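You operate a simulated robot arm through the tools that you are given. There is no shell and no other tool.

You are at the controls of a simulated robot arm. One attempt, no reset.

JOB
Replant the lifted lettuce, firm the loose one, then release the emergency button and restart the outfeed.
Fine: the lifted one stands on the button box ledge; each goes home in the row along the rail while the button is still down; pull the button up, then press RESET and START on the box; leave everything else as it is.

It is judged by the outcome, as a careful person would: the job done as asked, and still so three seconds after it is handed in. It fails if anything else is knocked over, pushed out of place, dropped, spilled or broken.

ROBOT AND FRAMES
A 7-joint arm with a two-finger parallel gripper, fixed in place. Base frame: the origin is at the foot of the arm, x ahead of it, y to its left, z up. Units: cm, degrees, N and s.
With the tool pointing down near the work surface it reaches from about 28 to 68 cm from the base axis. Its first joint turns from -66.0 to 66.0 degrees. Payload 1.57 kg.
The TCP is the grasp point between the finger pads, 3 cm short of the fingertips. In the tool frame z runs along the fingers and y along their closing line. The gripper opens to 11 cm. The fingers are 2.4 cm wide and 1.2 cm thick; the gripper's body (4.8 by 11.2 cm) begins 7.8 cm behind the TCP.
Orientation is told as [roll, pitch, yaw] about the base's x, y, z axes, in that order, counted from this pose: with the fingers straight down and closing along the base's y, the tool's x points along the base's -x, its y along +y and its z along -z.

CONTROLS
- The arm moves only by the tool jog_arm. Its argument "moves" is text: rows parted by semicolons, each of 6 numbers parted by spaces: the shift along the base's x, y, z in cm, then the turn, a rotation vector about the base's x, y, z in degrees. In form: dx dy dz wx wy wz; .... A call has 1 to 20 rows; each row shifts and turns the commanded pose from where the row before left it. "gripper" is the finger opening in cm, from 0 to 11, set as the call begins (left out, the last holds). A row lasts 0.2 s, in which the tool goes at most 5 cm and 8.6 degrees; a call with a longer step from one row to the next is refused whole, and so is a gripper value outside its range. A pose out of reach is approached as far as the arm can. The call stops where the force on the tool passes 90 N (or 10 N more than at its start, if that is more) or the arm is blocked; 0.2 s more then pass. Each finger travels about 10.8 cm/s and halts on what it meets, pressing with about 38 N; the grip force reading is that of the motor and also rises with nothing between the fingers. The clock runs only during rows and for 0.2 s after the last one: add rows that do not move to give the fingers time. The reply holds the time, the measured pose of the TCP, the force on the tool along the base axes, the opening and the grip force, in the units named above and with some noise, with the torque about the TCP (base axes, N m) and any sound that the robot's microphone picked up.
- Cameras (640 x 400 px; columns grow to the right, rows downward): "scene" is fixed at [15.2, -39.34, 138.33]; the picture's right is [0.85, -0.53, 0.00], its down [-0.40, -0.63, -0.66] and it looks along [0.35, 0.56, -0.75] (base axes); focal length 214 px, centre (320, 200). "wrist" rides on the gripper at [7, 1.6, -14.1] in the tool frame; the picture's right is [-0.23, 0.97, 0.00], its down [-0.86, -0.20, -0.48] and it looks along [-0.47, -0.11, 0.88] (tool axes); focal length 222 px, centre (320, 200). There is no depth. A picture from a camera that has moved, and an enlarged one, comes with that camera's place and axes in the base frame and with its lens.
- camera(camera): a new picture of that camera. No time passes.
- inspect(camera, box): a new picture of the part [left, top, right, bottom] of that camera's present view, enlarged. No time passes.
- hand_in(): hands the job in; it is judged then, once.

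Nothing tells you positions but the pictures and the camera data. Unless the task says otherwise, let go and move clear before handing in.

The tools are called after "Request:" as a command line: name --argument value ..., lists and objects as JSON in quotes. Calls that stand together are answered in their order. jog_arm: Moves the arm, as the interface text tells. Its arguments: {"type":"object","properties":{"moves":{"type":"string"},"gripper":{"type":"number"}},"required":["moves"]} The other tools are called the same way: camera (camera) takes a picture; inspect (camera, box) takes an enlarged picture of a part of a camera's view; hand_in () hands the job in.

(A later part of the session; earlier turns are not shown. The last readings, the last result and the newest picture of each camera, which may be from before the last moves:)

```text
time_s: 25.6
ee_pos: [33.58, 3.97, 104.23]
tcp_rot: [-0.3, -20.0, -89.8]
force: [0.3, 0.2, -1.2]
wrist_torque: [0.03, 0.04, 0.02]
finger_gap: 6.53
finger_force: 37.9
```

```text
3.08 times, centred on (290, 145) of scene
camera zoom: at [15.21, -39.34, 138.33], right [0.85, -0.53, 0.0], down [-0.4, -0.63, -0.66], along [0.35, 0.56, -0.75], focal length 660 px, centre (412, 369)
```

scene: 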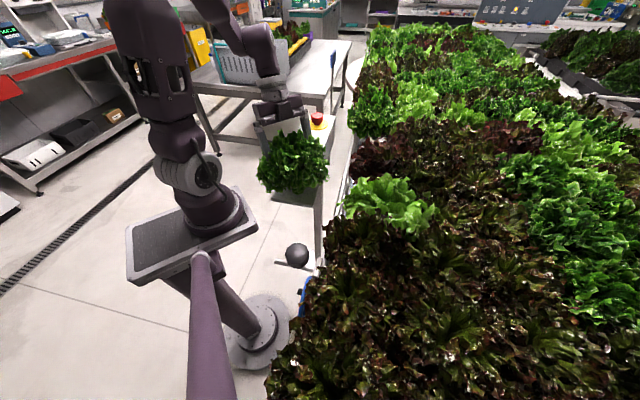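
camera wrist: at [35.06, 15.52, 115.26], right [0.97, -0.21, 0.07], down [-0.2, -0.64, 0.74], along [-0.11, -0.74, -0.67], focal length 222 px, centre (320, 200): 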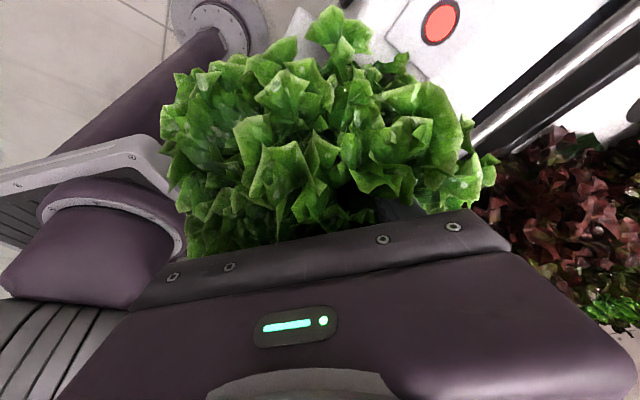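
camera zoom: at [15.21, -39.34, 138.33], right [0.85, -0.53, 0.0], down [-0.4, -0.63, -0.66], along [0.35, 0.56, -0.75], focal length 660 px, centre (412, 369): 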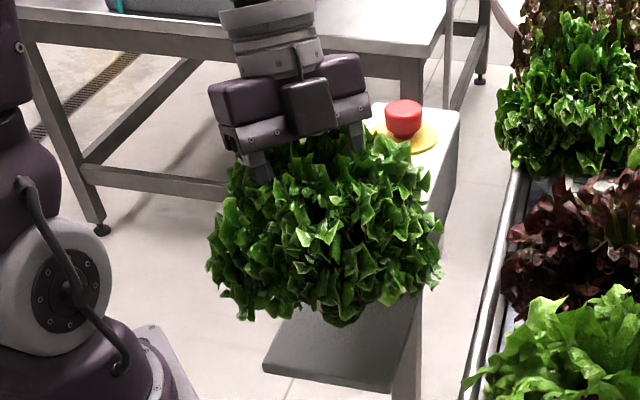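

The lettuce is held securely and upright (about 1.2 N weight). I'll raise it higher, then carry it toward the hole at [65.4, -0.15] while turning about the vertical so the arm leans outward there.

Request:
jog_arm --moves "0 0 2.6 0 0 0; 0 0 2.6 0 0 0; 0 0 2.6 0 0 0; 1 0 0.2 0 0 5; 2 -0.2 0 0 0 7; 3 -0.4 0 0 0 7; 3 -0.4 0 0 0 7; 3 -0.4 0 0 0 7; 0 0 0 0 0 0"

Request:
camera --camera "scene"

Request:
camera --camera "wrist"

```text
time_s: 27.6
ee_pos: [45.52, 2.62, 111.94]
tcp_rot: [-0.2, -20.0, -56.7]
force: [0.2, 0.9, -2.2]
wrist_torque: [-0.01, 0.01, 0.0]
finger_gap: 6.53
finger_force: 38.2
```

```text
taken
```

scene: 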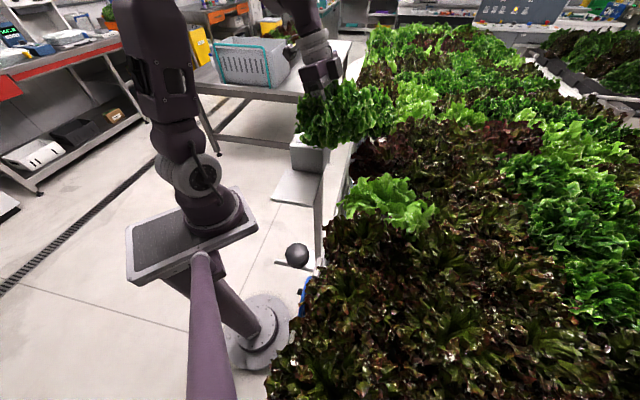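

```text
taken
camera wrist: at [40.63, 13.13, 123.07], right [0.93, 0.35, 0.07], down [0.19, -0.64, 0.74], along [0.31, -0.68, -0.67], focal length 222 px, centre (320, 200)
```

wrist: 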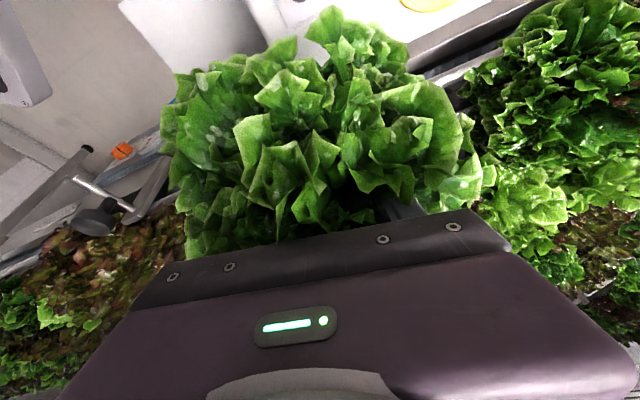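

Carrying well. I'll continue to a point above the hole, easing down slightly to stay in reach.

Request:
jog_arm --moves "3.32 -0.46 0 0 0 5.3; 3.32 -0.46 0 0 0 5.3; 3.32 -0.46 -0.5 0 0 5.3; 3.32 -0.46 -0.8 0 0 5.3; 3.32 -0.46 -0.8 0 0 5.3; 3.28 -0.46 -0.8 0 0 0; 0 0 0 0 0 0"

Request:
camera --camera "scene"

Request:
camera --camera "wrist"

```text
time_s: 29.2
ee_pos: [65.33, -0.32, 109.49]
tcp_rot: [-0.3, -20.0, -30.4]
force: [0.1, 0.5, -1.6]
wrist_torque: [0.0, -0.01, 0.03]
finger_gap: 6.52
finger_force: 37.9
```

```text
taken
```

scene: 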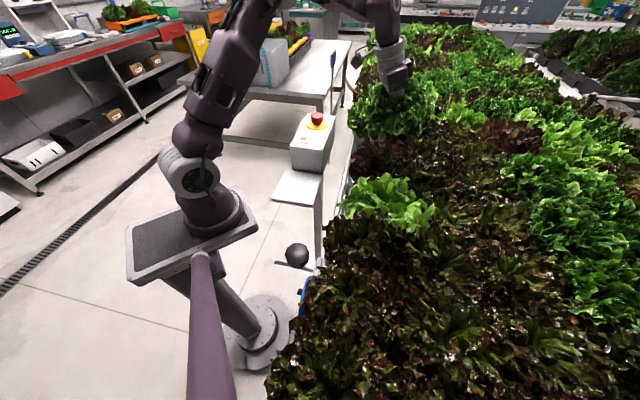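

```text
taken
camera wrist: at [56.23, 7.03, 120.56], right [0.68, 0.73, 0.07], down [0.45, -0.49, 0.74], along [0.58, -0.47, -0.67], focal length 222 px, centre (320, 200)
```

wrist: 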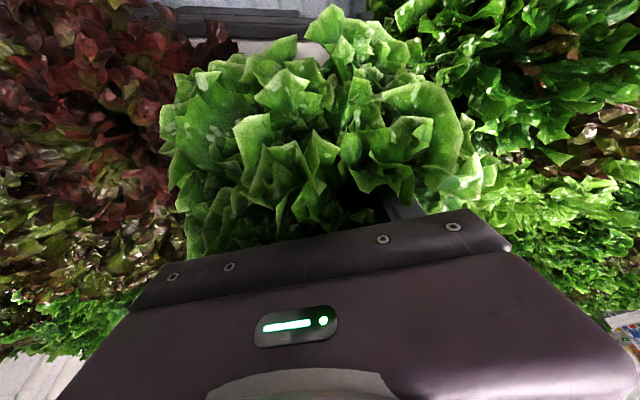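

I'm above the hole with the plug bottom near z≈101. I'll nudge 0.2 cm in y and lower in small steps, watching the force.

Request:
jog_arm --moves "0.02 0.2 -1 0 0 0; 0 0 -1 0 0 0; 0 0 -1 0 0 0; 0 0 0 0 0 0"

Request:
jog_arm --moves "0 0 -0.5 0 0 0; 0 0 -0.5 0 0 0; 0 0 0 0 0 0"

```text
time_s: 30.2
ee_pos: [65.52, -0.12, 106.52]
tcp_rot: [-0.4, -20.0, -30.2]
force: [-0.3, -0.8, -2.1]
wrist_torque: [0.03, 0.02, 0.01]
finger_gap: 6.53
finger_force: 38.0
```

```text
time_s: 31.0
ee_pos: [65.54, -0.04, 105.57]
tcp_rot: [-0.3, -20.0, -30.3]
force: [1.0, 0.3, -3.3]
wrist_torque: [0.01, 0.01, 0.0]
finger_gap: 6.53
finger_force: 38.1
```

Request:
jog_arm --moves "-0.05 -0.05 -0.4 0 0 0; 0 0 -0.3 0 0 0; 0 0 0 0 0 0"

```text
time_s: 31.8
ee_pos: [65.46, -0.07, 104.77]
tcp_rot: [-0.4, -20.1, -30.3]
force: [0.3, -0.9, -1.9]
wrist_torque: [0.01, -0.03, 0.0]
finger_gap: 6.54
finger_force: 38.0
```

No contact at the rim, so the plug seems to be entering the hole. Continuing down gently.

Request:
jog_arm --moves "0 0 -0.4 0 0 0; 0 0 -0.4 0 0 0; 0 0 0 0 0 0"

Request:
jog_arm --moves "0 0 -0.4 0 0 0; 0 0 -0.4 0 0 0; 0 0 0 0 0 0"

```text
time_s: 32.6
ee_pos: [65.44, 0.02, 103.93]
tcp_rot: [-0.2, -20.0, -30.2]
force: [0.0, 0.5, -0.9]
wrist_torque: [0.02, 0.0, -0.01]
finger_gap: 6.53
finger_force: 38.3
```

```text
time_s: 33.4
ee_pos: [65.39, 0.06, 103.21]
tcp_rot: [-0.3, -20.0, -30.2]
force: [-0.2, 0.6, -0.9]
wrist_torque: [0.01, 0.01, -0.01]
finger_gap: 6.53
finger_force: 37.5
```

Request:
jog_arm --moves "0 0 -0.4 0 0 0; 0 0 -0.4 0 0 0; 0 0 0 0 0 0"

Request:
jog_arm --moves "0 -0.05 -0.3 0 0 0; 0 0 -0.3 0 0 0; 0 0 0 0 0 0"

```text
time_s: 34.2
ee_pos: [65.4, -0.04, 102.32]
tcp_rot: [-0.3, -20.0, -30.3]
force: [-1.1, -1.6, -1.6]
wrist_torque: [-0.04, 0.05, -0.01]
finger_gap: 6.5
finger_force: 37.4
```

```text
time_s: 35.0
ee_pos: [65.45, -0.08, 101.66]
tcp_rot: [-0.2, -19.8, -30.4]
force: [-2.2, -1.4, -2.7]
wrist_torque: [-0.09, 0.09, -0.01]
finger_gap: 6.53
finger_force: 38.1
```

Slight sideways forces suggest the pot is touching the hole wall; I'll ease back a touch and continue to the rim.

Request:
jog_arm --moves "-0.12 -0.08 -0.1 0 0 0; 0 0 -0.3 0 0 0; 0 0 0 0 0 0"

Request:
camera --camera "wrist"

Request:
camera --camera "scene"

```text
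time_s: 35.8
ee_pos: [65.21, -0.04, 101.16]
tcp_rot: [-0.3, -20.0, -30.4]
force: [0.0, -0.8, -1.3]
wrist_torque: [-0.01, 0.0, -0.01]
finger_gap: 6.57
finger_force: 38.0
```

```text
taken
camera wrist: at [56.18, 7.23, 112.24], right [0.68, 0.73, 0.07], down [0.45, -0.49, 0.74], along [0.58, -0.47, -0.67], focal length 222 px, centre (320, 200)
```

wrist: 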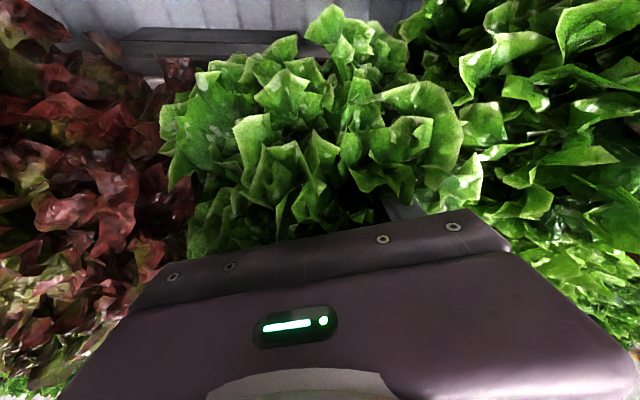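

```text
taken
```

scene: 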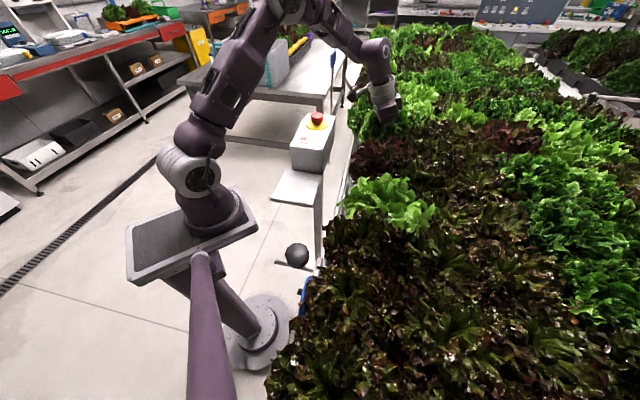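

Request:
jog_arm --moves "0 0 -0.2 0 0 0; 0 0 -0.2 0 0 0; 0 0 0 0 0 0"

```text
time_s: 36.6
ee_pos: [65.3, -0.16, 100.98]
tcp_rot: [-0.4, -20.0, -30.3]
force: [-1.8, -3.3, 1.2]
wrist_torque: [-0.07, 0.02, -0.01]
finger_gap: 6.52
finger_force: 37.9
```

Request:
jog_arm --moves "-0.05 -0.1 -0.15 0 0 0; 0 0 -0.15 0 0 0; 0 0 0 0 0 0"

```text
time_s: 37.4
ee_pos: [65.39, -0.16, 100.69]
tcp_rot: [-0.1, -20.4, -30.3]
force: [0.3, 2.5, 27.5]
wrist_torque: [-0.06, -0.11, 0.0]
finger_gap: 6.55
finger_force: 37.9
```

The pot rim has seated: upward force jumped to 27 N right at the expected depth. I'll relax slightly and open the fingers.

Request:
jog_arm --moves "0 0 0.15 0 0 0; 0 0 0 0 0 0"

Request:
jog_arm --moves "0 0 0 0 0 0; 0 0 0 0 0 0; 0 0 0 0 0 0" --gripper 9.5

Request:
camera --camera "wrist"

```text
time_s: 38.0
ee_pos: [65.41, -0.19, 100.83]
tcp_rot: [-0.2, -20.1, -30.4]
force: [7.8, 3.1, 21.8]
wrist_torque: [-0.1, -0.7, 0.09]
finger_gap: 6.52
finger_force: 38.2
```

```text
time_s: 38.8
ee_pos: [65.24, -0.43, 100.62]
tcp_rot: [-0.4, -19.9, -30.3]
force: [-0.8, -0.4, -0.3]
wrist_torque: [0.0, 0.03, -0.01]
finger_gap: 9.5
finger_force: 0.2
```

```text
taken
camera wrist: at [56.15, 7.09, 111.66], right [0.68, 0.73, 0.07], down [0.45, -0.49, 0.74], along [0.58, -0.47, -0.67], focal length 222 px, centre (320, 200)
```

wrist: 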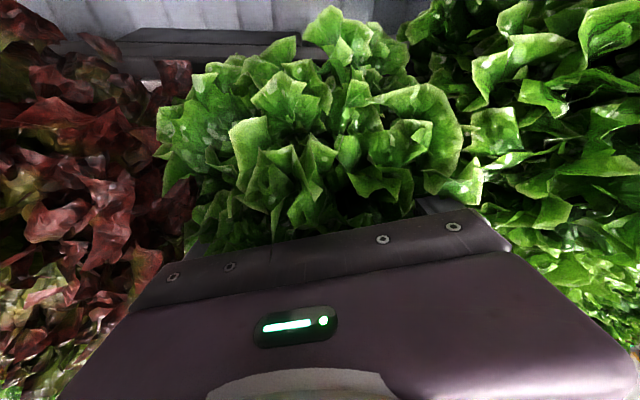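

Released cleanly. I'll withdraw along the tool axis and look at how it stands.

Request:
jog_arm --moves "-0.3 0.17 0.94 0 0 0; -0.45 0.26 1.41 0 0 0; -0.6 0.34 1.88 0 0 0; -0.6 0.34 1.88 0 0 0; -0.6 0.34 1.88 0 0 0; -0.6 0.34 1.88 0 0 0; -0.6 0.34 1.88 0 0 0; 0 0 0 0 0 0"

Request:
camera --camera "wrist"

Request:
camera --camera "scene"

```text
time_s: 40.6
ee_pos: [61.45, 1.75, 112.53]
tcp_rot: [-0.3, -19.9, -30.3]
force: [0.7, 1.0, 0.1]
wrist_torque: [0.01, -0.04, -0.01]
finger_gap: 9.5
finger_force: 0.0
```

```text
taken
camera wrist: at [52.4, 9.14, 123.51], right [0.68, 0.73, 0.07], down [0.45, -0.49, 0.74], along [0.58, -0.47, -0.67], focal length 222 px, centre (320, 200)
```

wrist: 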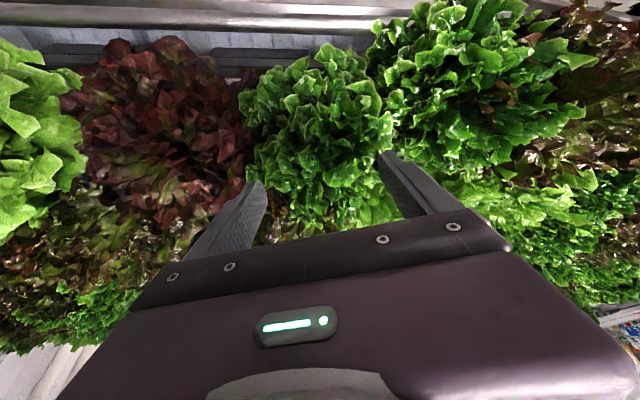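

```text
taken
```

scene: 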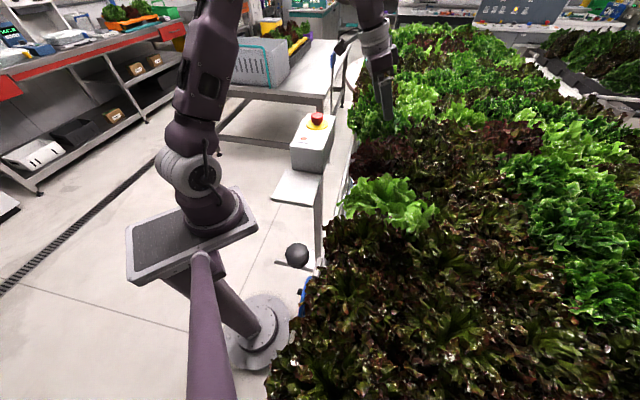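

The replanted lettuce stands upright in the row. Now I'll move back along the row to study the light-green plant closely.

Request:
jog_arm --moves "-3 0.5 2.5 0 0 0; -3 0.5 2.5 0 0 0; -3 0 1.5 0 0 0; -2.7 -2.7 0 0 0 0; -2.7 -2.7 0 0 0 0; -2.7 -2.7 0 0 0 0; -2.4 -2.7 0 0 0 0; 0 0 0 0 0 0"

Request:
camera --camera "wrist"

Request:
inspect --camera "wrist" --box '[130, 60, 390, 230]'

```text
time_s: 42.4
ee_pos: [41.82, -7.85, 119.04]
tcp_rot: [-0.3, -19.9, -30.3]
force: [-0.4, 0.1, -0.4]
wrist_torque: [-0.01, 0.03, -0.02]
finger_gap: 9.52
finger_force: 0.1
```

```text
taken
camera wrist: at [32.69, -0.52, 129.99], right [0.68, 0.73, 0.07], down [0.45, -0.49, 0.74], along [0.58, -0.47, -0.67], focal length 222 px, centre (320, 200)
```

wrist: 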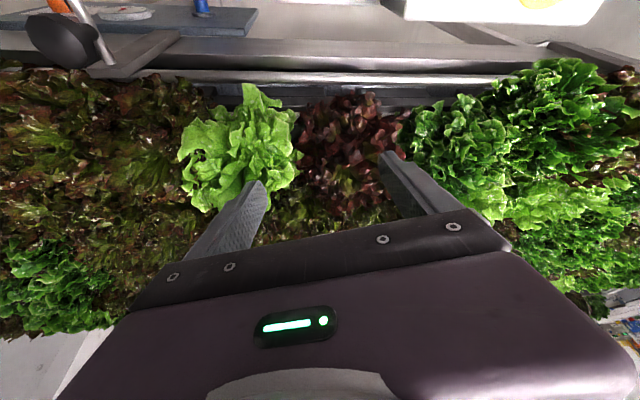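

```text
2.35 times, centred on (260, 145) of wrist
camera zoom: at [32.69, -0.52, 129.99], right [0.68, 0.73, 0.07], down [0.45, -0.49, 0.74], along [0.58, -0.47, -0.67], focal length 523 px, centre (461, 329)
```

zoom: 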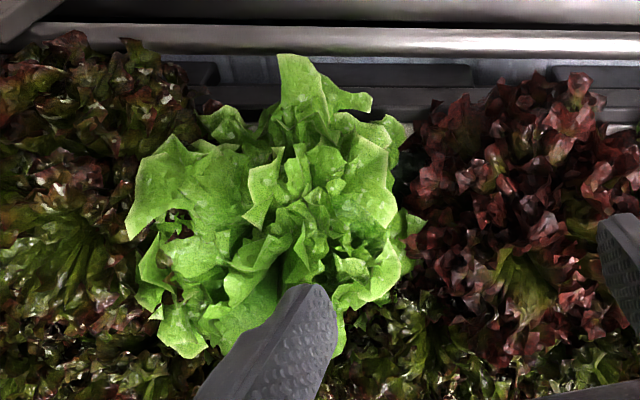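

The light-green plant is near [42, -23] in the same row. I'll look at it from straight above to judge its offset or tilt against its neighbours.

Request:
jog_arm --moves "1.03 -2.45 0 3.33 5.77 0; 1.03 -2.45 0 3.33 5.77 0; 1.03 -2.45 0 3.33 5.77 0; 1.03 -2.45 0 0 0 7.5; 1.03 -2.45 0 0 0 7.5; 1.03 -2.45 0 0 0 7.5; 1.03 -2.45 0 0 0 7.5; 0 0 0 0 0 0"

Request:
camera --camera "wrist"

Request:
inspect --camera "scene" --box '[320, 90, 450, 250]'

```text
time_s: 44.2
ee_pos: [49.16, -24.99, 118.8]
tcp_rot: [-0.4, 0.1, -0.2]
force: [-0.4, -0.4, -0.7]
wrist_torque: [-0.02, -0.02, -0.04]
finger_gap: 9.5
finger_force: 0.1
```

```text
taken
camera wrist: at [42.04, -23.18, 133.05], right [0.23, 0.97, -0.01], down [0.85, -0.2, 0.48], along [0.47, -0.12, -0.88], focal length 222 px, centre (320, 200)
```

wrist: 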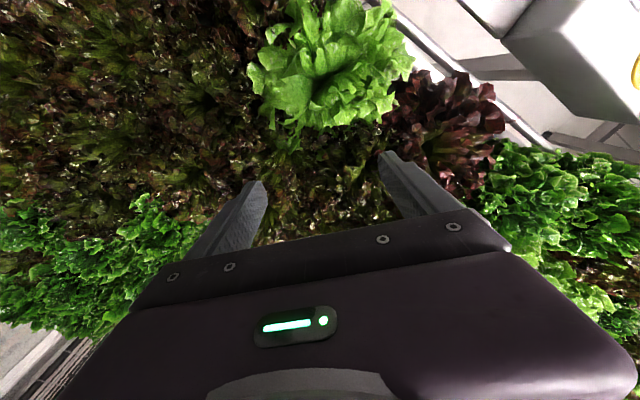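

```text
2.50 times, centred on (385, 170) of scene
camera zoom: at [15.2, -39.34, 138.33], right [0.85, -0.53, 0.0], down [-0.4, -0.63, -0.66], along [0.35, 0.56, -0.75], focal length 536 px, centre (158, 275)
```

zoom: 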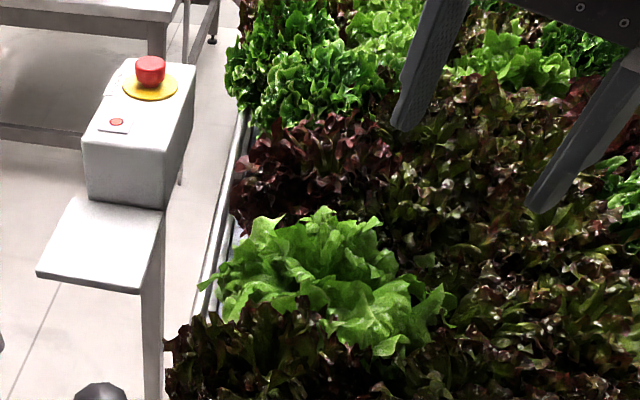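

Request:
inspect --camera "wrist" --box '[220, 0, 440, 140]'

Request:
inspect --camera "wrist" --box '[360, 40, 560, 200]'

```text
2.86 times, centred on (330, 70) of wrist
camera zoom: at [42.04, -23.18, 133.05], right [0.23, 0.97, -0.01], down [0.85, -0.2, 0.48], along [0.47, -0.12, -0.88], focal length 635 px, centre (291, 571)
```

zoom: 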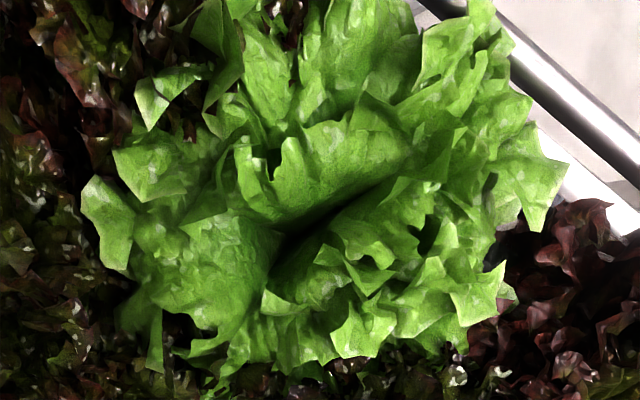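

```text
2.50 times, centred on (460, 120) of wrist
camera zoom: at [42.04, -23.18, 133.05], right [0.23, 0.97, -0.01], down [0.85, -0.2, 0.48], along [0.47, -0.12, -0.88], focal length 555 px, centre (-30, 400)
```

zoom: 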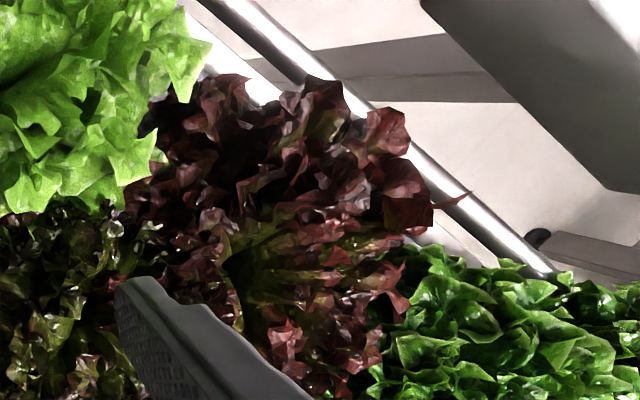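

The light-green heart sits near [42.3, -22.7] at z≈107, about 3 cm higher than the red neighbour's heart, so it is the loose one, sitting proud of its hole near [42.7, -23.4]. I'll turn the gripper so it closes along the rail and position above it.

Request:
jog_arm --moves "-1.13 0.35 0 0 0 -7.35; -1.13 0.35 0 0 0 -7.35; -1.13 0.35 0 0 0 -7.35; -1.13 0.35 0 0 0 -7.35; -1.13 0.35 0 0 0 -7.35; -1.13 0.35 0 0 0 -7.35; 0 0 0 0 0 0" --gripper 10

Request:
camera --camera "wrist"

```text
time_s: 45.8
ee_pos: [42.37, -22.93, 118.99]
tcp_rot: [-0.4, 0.0, -44.5]
force: [0.0, -0.9, -0.4]
wrist_torque: [-0.04, 0.01, 0.02]
finger_gap: 9.97
finger_force: 0.0
```

```text
taken
camera wrist: at [38.44, -16.61, 133.26], right [0.84, 0.54, -0.01], down [0.47, -0.74, 0.48], along [0.25, -0.41, -0.88], focal length 222 px, centre (320, 200)
```

wrist: 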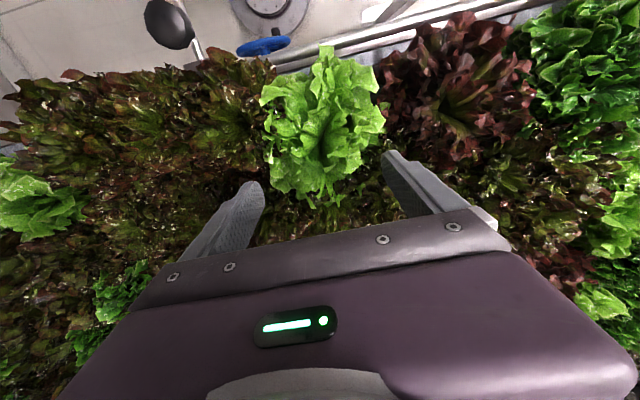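

Request:
inspect --camera "wrist" --box '[240, 30, 420, 220]'

Request:
inspect --camera "wrist" --box '[370, 0, 550, 150]'

```text
2.11 times, centred on (330, 125) of wrist
camera zoom: at [38.44, -16.61, 133.26], right [0.84, 0.54, -0.01], down [0.47, -0.74, 0.48], along [0.25, -0.41, -0.88], focal length 468 px, centre (299, 358)
```

zoom: 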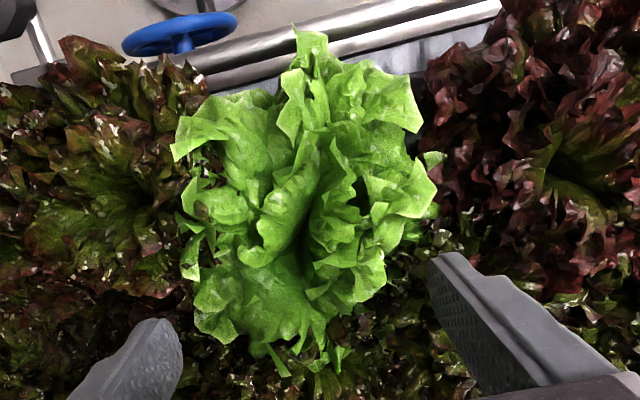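

```text
2.67 times, centred on (460, 75) of wrist
camera zoom: at [38.44, -16.61, 133.26], right [0.84, 0.54, -0.01], down [0.47, -0.74, 0.48], along [0.25, -0.41, -0.88], focal length 592 px, centre (-53, 533)
```

zoom: 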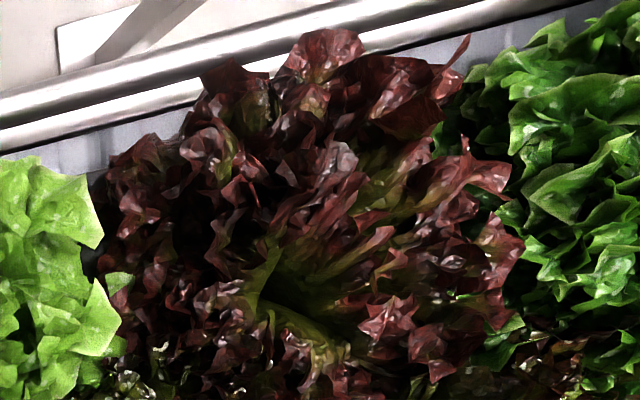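

The fingers straddle the light-green head along the rail direction. I'll descend vertically in steps and watch the forces.

Request:
jog_arm --moves "0 0 -2.5 0 0 0; 0 0 -2.5 0 0 0; 0 0 -2.5 0 0 0; 0 0 -1.5 0 0 0; 0 0 0 0 0 0"

Request:
jog_arm --moves "0 0 -1 0 0 0; 0 0 -1 0 0 0; 0 0 -1 0 0 0; 0 0 0 0 0 0"

Request:
jog_arm --moves "0 0 -1 0 0 0; 0 0 -1 0 0 0; 0 0 -1 0 0 0; 0 0 0 0 0 0"

Request:
camera --camera "wrist"

```text
time_s: 47.0
ee_pos: [42.49, -22.88, 110.18]
tcp_rot: [-0.4, 0.1, -44.4]
force: [-0.5, -1.0, -0.3]
wrist_torque: [0.0, 0.0, 0.0]
finger_gap: 10.0
finger_force: 0.2
```

```text
time_s: 48.0
ee_pos: [42.44, -22.94, 107.01]
tcp_rot: [-0.4, -0.1, -44.4]
force: [0.3, 0.7, -0.5]
wrist_torque: [0.01, -0.02, -0.02]
finger_gap: 10.0
finger_force: 0.1
```

```text
time_s: 49.0
ee_pos: [42.53, -23.03, 104.0]
tcp_rot: [-0.4, -0.1, -44.4]
force: [0.2, 0.3, -0.7]
wrist_torque: [-0.03, 0.04, 0.0]
finger_gap: 10.01
finger_force: 0.0
```

```text
taken
camera wrist: at [38.58, -16.76, 118.21], right [0.84, 0.54, -0.01], down [0.47, -0.74, 0.48], along [0.25, -0.41, -0.88], focal length 222 px, centre (320, 200)
```

wrist: 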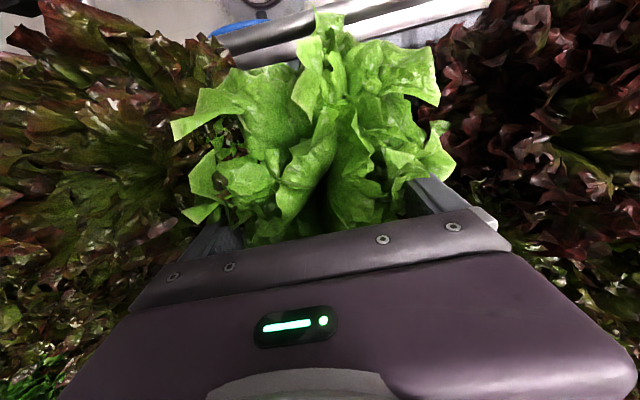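

No contact so far. I'll close in stages to find the core of this one.

Request:
jog_arm --moves "0 0 0 0 0 0; 0 0 0 0 0 0" --gripper 7.6

Request:
jog_arm --moves "0 0 0 0 0 0; 0 0 0 0 0 0" --gripper 6.7

```text
time_s: 49.6
ee_pos: [42.49, -22.94, 104.03]
tcp_rot: [-0.3, 0.1, -44.4]
force: [-0.2, -0.4, -0.7]
wrist_torque: [0.01, -0.04, 0.01]
finger_gap: 7.6
finger_force: 0.0
```

```text
time_s: 50.2
ee_pos: [42.57, -23.03, 104.07]
tcp_rot: [-0.4, 0.0, -44.4]
force: [0.5, 0.8, -0.1]
wrist_torque: [0.03, -0.03, -0.03]
finger_gap: 6.8
finger_force: 0.7
```

Request:
jog_arm --moves "0 0 0 0 0 0; 0 0 0 0 0 0" --gripper 6.2

Request:
camera --camera "wrist"

```text
time_s: 50.8
ee_pos: [42.52, -22.88, 103.9]
tcp_rot: [-0.4, 0.1, -44.4]
force: [1.5, 0.8, 1.4]
wrist_torque: [0.1, -0.14, 0.0]
finger_gap: 6.74
finger_force: 37.8
```

```text
taken
camera wrist: at [38.59, -16.75, 118.23], right [0.84, 0.54, -0.01], down [0.47, -0.74, 0.48], along [0.25, -0.41, -0.88], focal length 222 px, centre (320, 200)
```

wrist: 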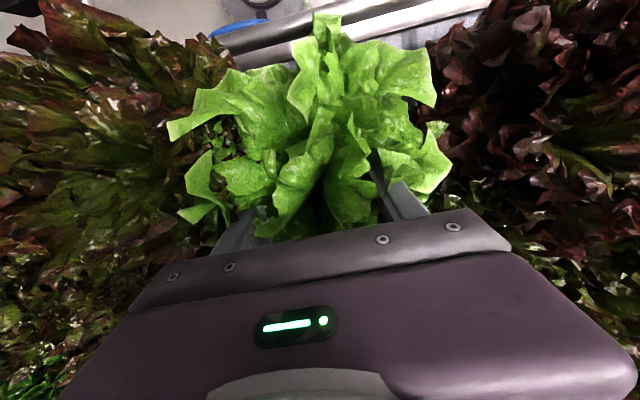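

I have hold of the core (6.74 cm). I'll press down in small increments, easing toward the hole's axis, and watch for the rim seating.

Request:
jog_arm --moves "0 0 -0.3 0 0 0; 0 0 -0.3 0 0 0; 0 0 0 0 0 0" --gripper 5.8

```text
time_s: 51.6
ee_pos: [42.52, -22.9, 103.39]
tcp_rot: [-0.3, -0.1, -44.4]
force: [4.7, 4.4, 0.4]
wrist_torque: [0.21, -0.3, 0.03]
finger_gap: 6.72
finger_force: 38.0
```

The hole wall is pushing along +u, so I'll shift a bit that way while pressing on.

Request:
jog_arm --moves "0.14 0.14 0 0 0 0; 0 0 -0.2 0 0 0; 0 0 0 0 0 0"

```text
time_s: 52.4
ee_pos: [42.64, -22.86, 103.21]
tcp_rot: [-0.4, -0.1, -44.3]
force: [0.0, -0.4, 0.6]
wrist_torque: [0.0, 0.0, -0.01]
finger_gap: 6.71
finger_force: 37.8
```

Request:
jog_arm --moves "0.05 0.03 -0.3 0 0 0; 0 0 -0.3 0 0 0; 0 0 0 0 0 0"

Request:
camera --camera "wrist"

```text
time_s: 53.2
ee_pos: [42.65, -22.91, 102.67]
tcp_rot: [-0.4, -0.2, -44.4]
force: [-1.6, -2.5, 28.0]
wrist_torque: [0.23, -0.5, -0.04]
finger_gap: 6.72
finger_force: 38.2
```

```text
taken
camera wrist: at [38.69, -16.62, 116.85], right [0.84, 0.54, -0.01], down [0.47, -0.74, 0.48], along [0.25, -0.41, -0.88], focal length 222 px, centre (320, 200)
```

wrist: 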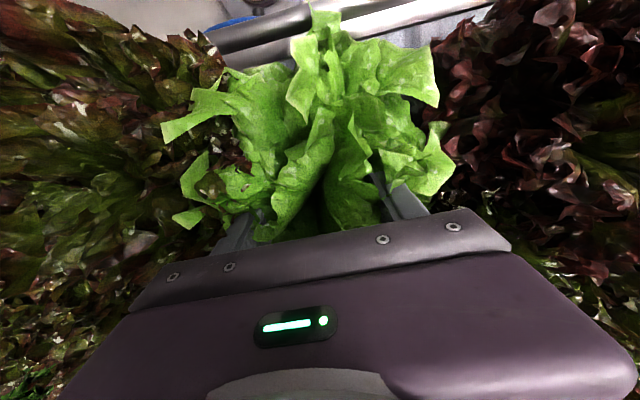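

A firm stop came at 28 N, but the torque shows the contact is at one edge of the rim (the +u side), so the plant is still tilted. I'll ease up and counter-tilt a few degrees, then press again.

Request:
jog_arm --moves "0 0 0.3 0 0 0; -0.1 -0.1 0 1.08 -1.05 0; -0.1 -0.1 0 1.08 -1.05 0; 0 0 0 0 0 0"

Request:
jog_arm --moves "0 0 -0.2 0 0 0; 0 0 -0.1 0 0 0; 0 0 0 0 0 0"

```text
time_s: 54.2
ee_pos: [42.37, -22.9, 102.85]
tcp_rot: [2.5, 0.0, -44.4]
force: [1.4, -0.7, -0.2]
wrist_torque: [-0.03, -0.07, -0.01]
finger_gap: 6.71
finger_force: 37.9
```

```text
time_s: 55.0
ee_pos: [42.44, -22.97, 102.68]
tcp_rot: [2.6, -0.2, -44.5]
force: [0.6, 3.7, 28.6]
wrist_torque: [-0.45, 0.37, 0.0]
finger_gap: 6.72
finger_force: 38.0
```

The contact now flips to the opposite edge, so the level point is halfway and the rim is at seating height. I'll take half the tilt back and press once more before letting go.

Request:
jog_arm --moves "0 0 0.2 0 0 0; 0.07 0.07 0 -1.04 1 0; 0 0 0 0 0 0; 0 0 -0.15 0 0 0; 0 0 -0.15 0 0 0; 0 0 0 0 0 0"

```text
time_s: 56.4
ee_pos: [42.54, -22.9, 102.58]
tcp_rot: [1.2, -0.1, -44.4]
force: [1.7, 1.8, 24.9]
wrist_torque: [-0.47, 0.29, -0.05]
finger_gap: 6.72
finger_force: 37.9
```

Request:
jog_arm --moves "0 0 0.15 0 0 0; 0.04 0.04 0 -0.55 0.53 0; 0 0 0 0 0 0; 0 0 -0.15 0 0 0; 0 0 -0.15 0 0 0; 0 0 0 0 0 0"

```text
time_s: 57.8
ee_pos: [42.49, -22.82, 102.48]
tcp_rot: [0.4, -0.2, -44.4]
force: [4.5, -1.6, 27.6]
wrist_torque: [-0.51, 0.23, 0.04]
finger_gap: 6.74
finger_force: 38.0
```

It is seated within a fraction of a degree. I'll relax the push, open the fingers, and rise to look.

Request:
jog_arm --moves "0 0 0.15 0 0 0; 0 0 0 0 0 0"

Request:
jog_arm --moves "0 0 0 0 0 0; 0 0 0 0 0 0; 0 0 0 0 0 0" --gripper 9.5

Request:
camera --camera "wrist"

```text
time_s: 58.4
ee_pos: [42.57, -22.88, 102.42]
tcp_rot: [0.5, 0.0, -44.4]
force: [8.1, -9.8, 0.2]
wrist_torque: [-0.55, -0.51, 0.01]
finger_gap: 6.71
finger_force: 37.5
```

```text
time_s: 59.2
ee_pos: [42.44, -22.81, 102.54]
tcp_rot: [0.4, 0.0, -44.4]
force: [-0.2, -0.9, 0.6]
wrist_torque: [0.02, 0.04, -0.01]
finger_gap: 9.5
finger_force: 0.0
```

```text
taken
camera wrist: at [38.43, -16.74, 116.73], right [0.84, 0.54, 0.01], down [0.47, -0.74, 0.48], along [0.26, -0.4, -0.88], focal length 222 px, centre (320, 200)
```

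wrist: 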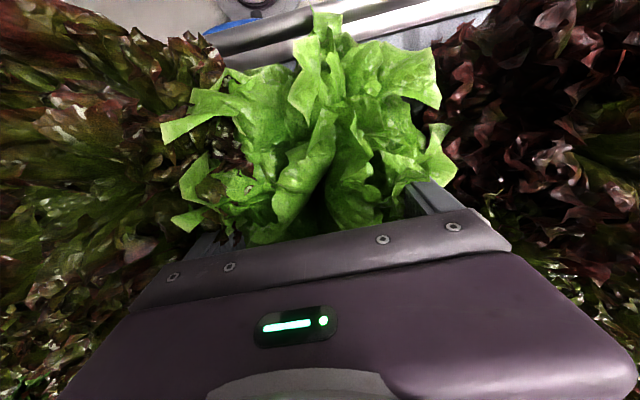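

Released. I'll rise straight up and compare this plant's position and height with before.

Request:
jog_arm --moves "0 0 1 0 0 0; 0 0 1.5 0 0 0; 0 0 2.5 0 0 0; 0 0 3 0 0 0; 0 0 4 0 0 0; 0 0 4.5 0 0 0; 0 0 0 0 0 0"

Request:
camera --camera "wrist"

Request:
inspect --camera "wrist" --box '[240, 30, 420, 220]'

Request:
inspect --camera "scene" --box '[320, 140, 440, 240]'

```text
time_s: 60.8
ee_pos: [42.18, -23.0, 118.91]
tcp_rot: [0.4, 0.0, -44.5]
force: [-1.0, 0.0, -0.1]
wrist_torque: [-0.01, 0.04, 0.0]
finger_gap: 9.49
finger_force: 0.2
```

```text
taken
camera wrist: at [38.22, -16.9, 133.24], right [0.84, 0.54, 0.01], down [0.47, -0.74, 0.48], along [0.26, -0.4, -0.88], focal length 222 px, centre (320, 200)
```

wrist: 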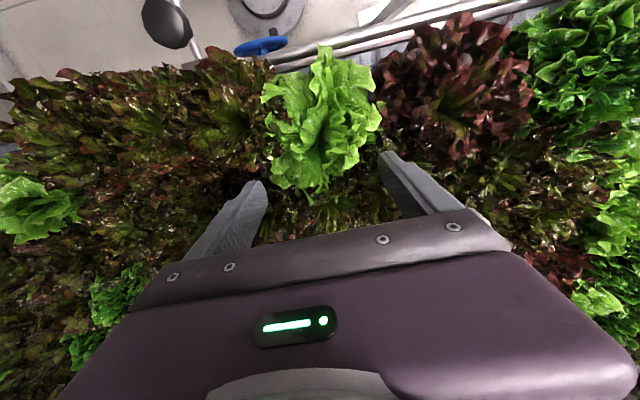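

```text
2.11 times, centred on (330, 125) of wrist
camera zoom: at [38.22, -16.9, 133.24], right [0.84, 0.54, 0.01], down [0.47, -0.74, 0.48], along [0.26, -0.4, -0.88], focal length 468 px, centre (299, 358)
```

zoom: 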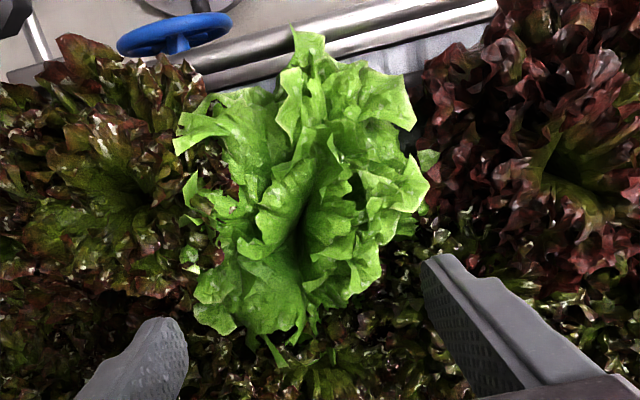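

```text
4.00 times, centred on (380, 190) of scene
camera zoom: at [15.2, -39.34, 138.33], right [0.85, -0.53, 0.0], down [-0.4, -0.63, -0.66], along [0.35, 0.56, -0.75], focal length 858 px, centre (80, 240)
```

zoom: 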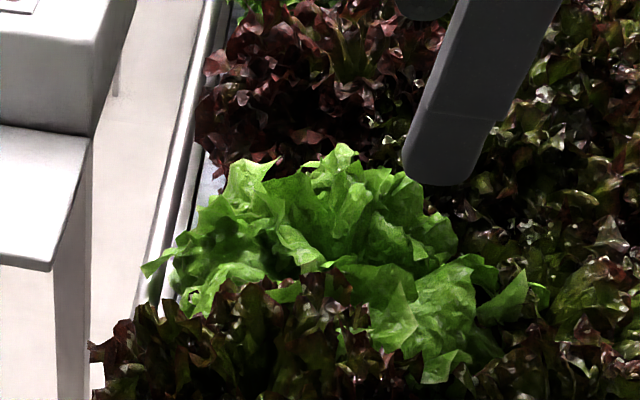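

Its top dropped about 1.3 cm and it now sits in among its neighbours. To check for any lean I'll measure the rail direction and the replanted one's position more exactly.

Request:
inspect --camera "wrist" --box '[180, 0, 580, 100]'

Request:
inspect --camera "scene" --box '[300, 110, 380, 310]'

```text
1.60 times, centred on (380, 50) of wrist
camera zoom: at [38.22, -16.9, 133.24], right [0.84, 0.54, 0.01], down [0.47, -0.74, 0.48], along [0.26, -0.4, -0.88], focal length 355 px, centre (224, 440)
```

zoom: 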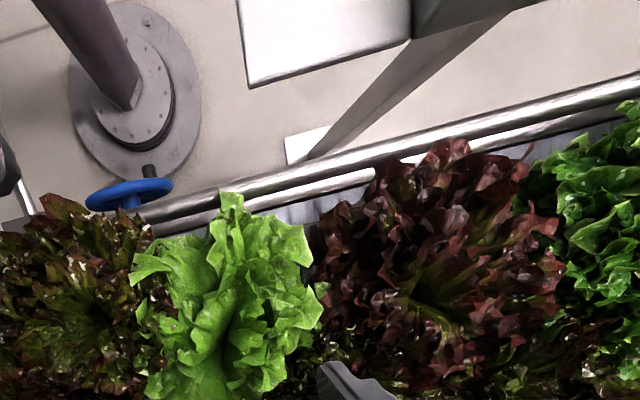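

```text
2.00 times, centred on (340, 210) of scene
camera zoom: at [15.2, -39.34, 138.33], right [0.85, -0.53, 0.0], down [-0.4, -0.63, -0.66], along [0.35, 0.56, -0.75], focal length 429 px, centre (280, 180)
```

zoom: 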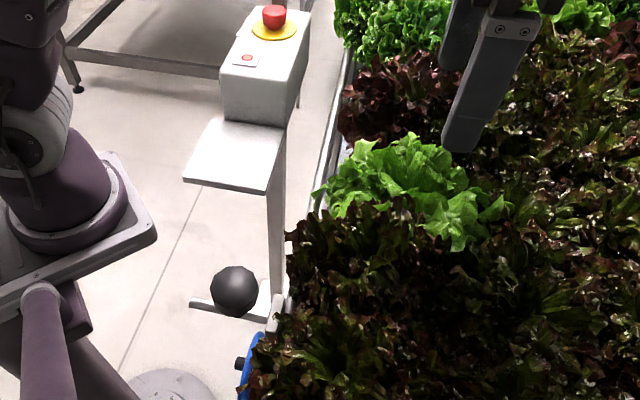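

The rail runs at about 44°, which puts this plant's heart right on the row line, so it isn't leaning. To firm it properly, I'll close the fingers and press straight down on the middle of the head, gently and with force feedback.

Request:
jog_arm --moves "0.1 0.2 0 0 0 0; 0 0 -2 -0.4 0.1 0; 0 0 -2 0 0 0; 0 0 -2 0 0 0; 0 0 0 0 0 0" --gripper 0

Request:
camera --camera "wrist"

```text
time_s: 62.0
ee_pos: [42.42, -22.66, 112.79]
tcp_rot: [-0.1, -0.3, -44.3]
force: [-0.1, -0.1, 0.0]
wrist_torque: [-0.02, 0.04, -0.01]
finger_gap: 0.02
finger_force: 21.4
```

```text
taken
camera wrist: at [38.39, -16.48, 127.03], right [0.84, 0.54, 0.0], down [0.47, -0.74, 0.48], along [0.26, -0.41, -0.88], focal length 222 px, centre (320, 200)
```

wrist: 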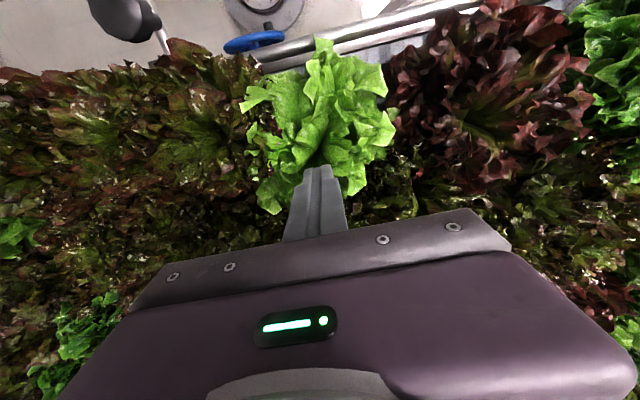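

The closed fingertips are right over the heart. Descending in small steps until I feel it.

Request:
jog_arm --moves "0 0 -0.7 0 0 0; 0 0 -0.7 0 0 0; 0 0 -0.7 0 0 0; 0 0 0 0 0 0"

Request:
jog_arm --moves "0 0 -0.5 0 0 0; 0 0 -0.5 0 0 0; 0 0 0 0 0 0"

Request:
jog_arm --moves "0 0 -0.4 0 0 0; 0 0 -0.4 0 0 0; 0 0 0 0 0 0"

```text
time_s: 63.0
ee_pos: [42.48, -22.53, 110.74]
tcp_rot: [0.1, -0.2, -44.4]
force: [-0.6, 0.3, -0.6]
wrist_torque: [0.0, -0.01, 0.0]
finger_gap: 0.01
finger_force: 21.4
```

```text
time_s: 63.8
ee_pos: [42.5, -22.71, 109.88]
tcp_rot: [0.0, -0.2, -44.5]
force: [0.6, -0.4, -0.1]
wrist_torque: [0.02, 0.02, 0.02]
finger_gap: 0.0
finger_force: 21.5
```

```text
time_s: 64.4
ee_pos: [42.7, -22.68, 109.6]
tcp_rot: [0.2, -0.9, -44.4]
force: [-0.7, 1.8, 18.7]
wrist_torque: [0.18, 0.18, 0.0]
finger_gap: 0.0
finger_force: 21.2
stopped in row 3: the force on the tool passed its limit at 100 N (the readings are from after the stop); the commanded pose is now the measured one
```

The push met the firm core and peaked at about 100 N, so the plant is certainly pressed home; I'll lift off now and check that it still stands right.

Request:
jog_arm --moves "0 0 0.5 0 0 0; 0 0 1 0 0 0; 0 0 2 0 0 0; 0 0 3 0 0 0; 0 0 3.2 0 0 0; 0 0 0 0 0 0"

Request:
camera --camera "wrist"

Request:
inspect --camera "wrist" --box '[240, 30, 420, 220]'

Request:
inspect --camera "scene" --box '[320, 140, 440, 240]'

```text
time_s: 65.8
ee_pos: [42.58, -22.83, 119.38]
tcp_rot: [0.3, -0.7, -44.4]
force: [0.3, -0.2, 0.0]
wrist_torque: [0.03, -0.01, 0.04]
finger_gap: 0.0
finger_force: 21.1
```

```text
taken
camera wrist: at [38.46, -16.62, 133.55], right [0.84, 0.54, 0.01], down [0.47, -0.74, 0.49], along [0.27, -0.41, -0.87], focal length 222 px, centre (320, 200)
```

wrist: 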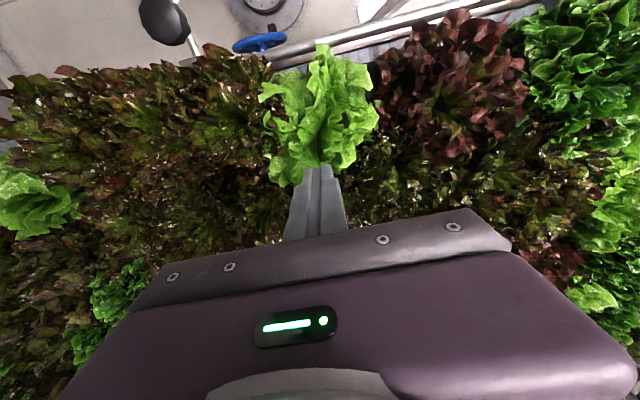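

```text
2.11 times, centred on (330, 125) of wrist
camera zoom: at [38.46, -16.62, 133.55], right [0.84, 0.54, 0.01], down [0.47, -0.74, 0.49], along [0.27, -0.41, -0.87], focal length 468 px, centre (299, 358)
```

zoom: 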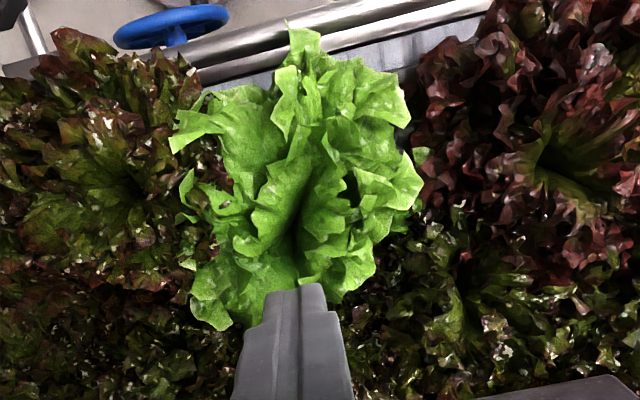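

```text
4.00 times, centred on (380, 190) of scene
camera zoom: at [15.2, -39.34, 138.33], right [0.85, -0.53, 0.0], down [-0.4, -0.63, -0.66], along [0.35, 0.56, -0.75], focal length 858 px, centre (80, 240)
```

zoom: 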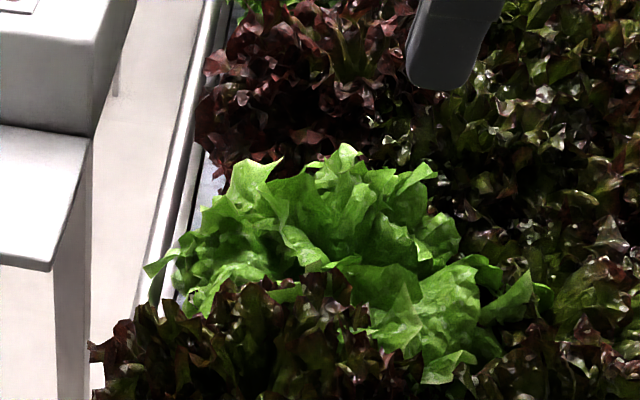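

The plant is unchanged by the extra push, so it was already seated; both lettuces are home with the button still down. Now I'll go over to the button box for a close look at the mushroom.

Request:
jog_arm --moves "0 1.5 2 0 0 0; 0.4 3.8 0.5 0 0 0; 0.4 3.8 0 0 0 0; 0.5 4 0 0 0 0; 0.5 4 0 0 0 0; 0.5 4 0 0 0 0; 0.5 4 0 0 0 0; 0.5 4 0 0 0 0; 0.4 3.7 0 0 0 0; 0 0 0 0 0 0"

Request:
camera --camera "wrist"

Request:
inspect --camera "wrist" --box '[260, 20, 480, 180]'

Request:
camera --camera "scene"

```text
time_s: 68.0
ee_pos: [46.26, 10.02, 121.76]
tcp_rot: [0.1, -0.6, -44.3]
force: [0.1, 0.1, 0.0]
wrist_torque: [0.02, 0.0, 0.01]
finger_gap: 0.04
finger_force: 21.3
```

```text
taken
camera wrist: at [42.15, 16.27, 135.82], right [0.84, 0.54, 0.01], down [0.47, -0.74, 0.49], along [0.27, -0.41, -0.87], focal length 222 px, centre (320, 200)
```

wrist: 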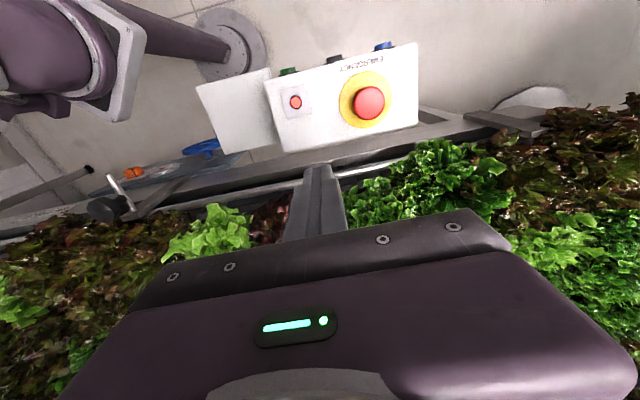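

```text
2.50 times, centred on (370, 100) of wrist
camera zoom: at [42.15, 16.27, 135.82], right [0.84, 0.54, 0.01], down [0.47, -0.74, 0.49], along [0.27, -0.41, -0.87], focal length 555 px, centre (195, 450)
```

zoom: 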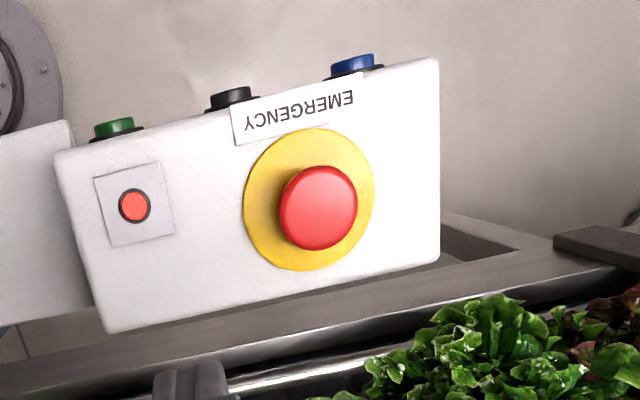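

```text
taken
```

scene: 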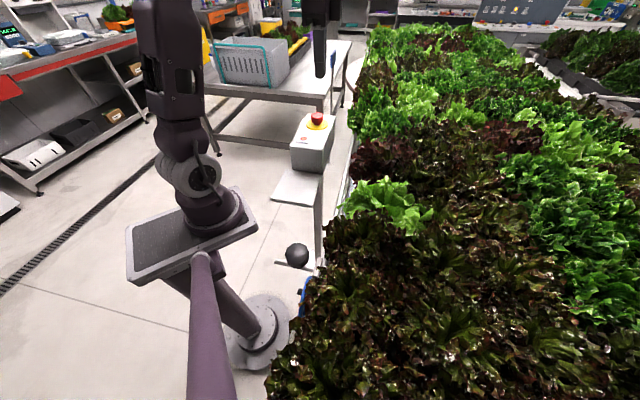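

The mushroom's cap top is at about [49.5, 17.2, 103.5], 4.3 cm wide, on a plate at z≈100.4, and the button face below is vertical. I'll open the fingers, position over the cap, and come down around it.

Request:
jog_arm --moves "1.08 2.4 -1.5 0.42 0.43 0; 1.08 2.4 -1.5 0 0 0; 1.08 2.4 -1.5 0 0 0; 0 0 -2.2 0 0 0; 0 0 -2 0 0 0; 0 0 -2 0 0 0; 0 0 0 0 0 0" --gripper 7

Request:
camera --camera "wrist"

Request:
inspect --camera "scene" --box '[270, 80, 370, 160]'

```text
time_s: 69.6
ee_pos: [49.79, 17.2, 111.03]
tcp_rot: [0.1, -0.1, -44.4]
force: [0.9, 0.0, 0.1]
wrist_torque: [0.02, -0.01, -0.02]
finger_gap: 7.0
finger_force: 0.0
```

```text
taken
camera wrist: at [45.64, 23.35, 125.28], right [0.84, 0.54, 0.0], down [0.47, -0.74, 0.48], along [0.26, -0.4, -0.88], focal length 222 px, centre (320, 200)
```

wrist: 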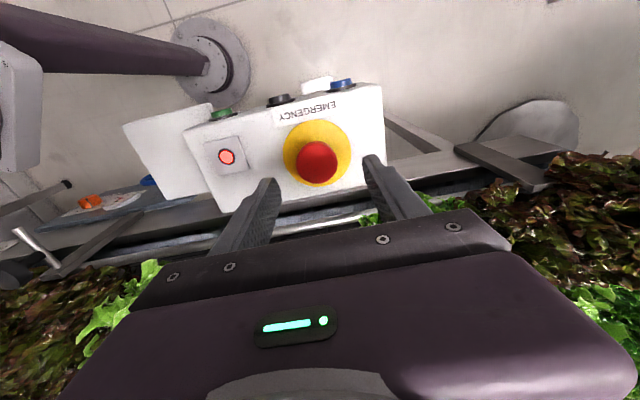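

```text
5.00 times, centred on (320, 120) of scene
camera zoom: at [15.2, -39.34, 138.33], right [0.85, -0.53, 0.0], down [-0.4, -0.63, -0.66], along [0.35, 0.56, -0.75], focal length 1072 px, centre (320, 600)
```

zoom: 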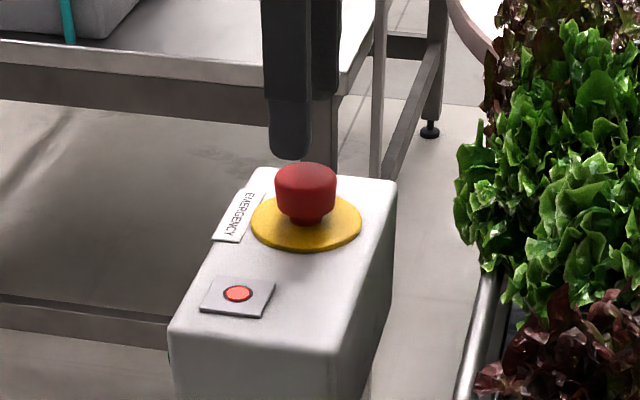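

Request:
inspect --camera "wrist" --box '[270, 110, 370, 200]'

```text
4.44 times, centred on (320, 155) of wrist
camera zoom: at [45.64, 23.35, 125.28], right [0.84, 0.54, 0.0], down [0.47, -0.74, 0.48], along [0.26, -0.4, -0.88], focal length 987 px, centre (320, 400)
```

zoom: 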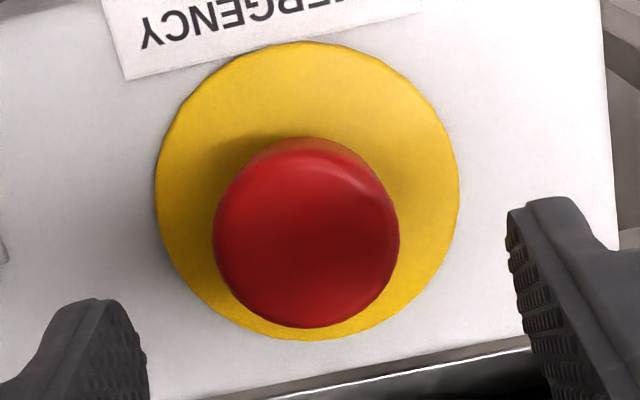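

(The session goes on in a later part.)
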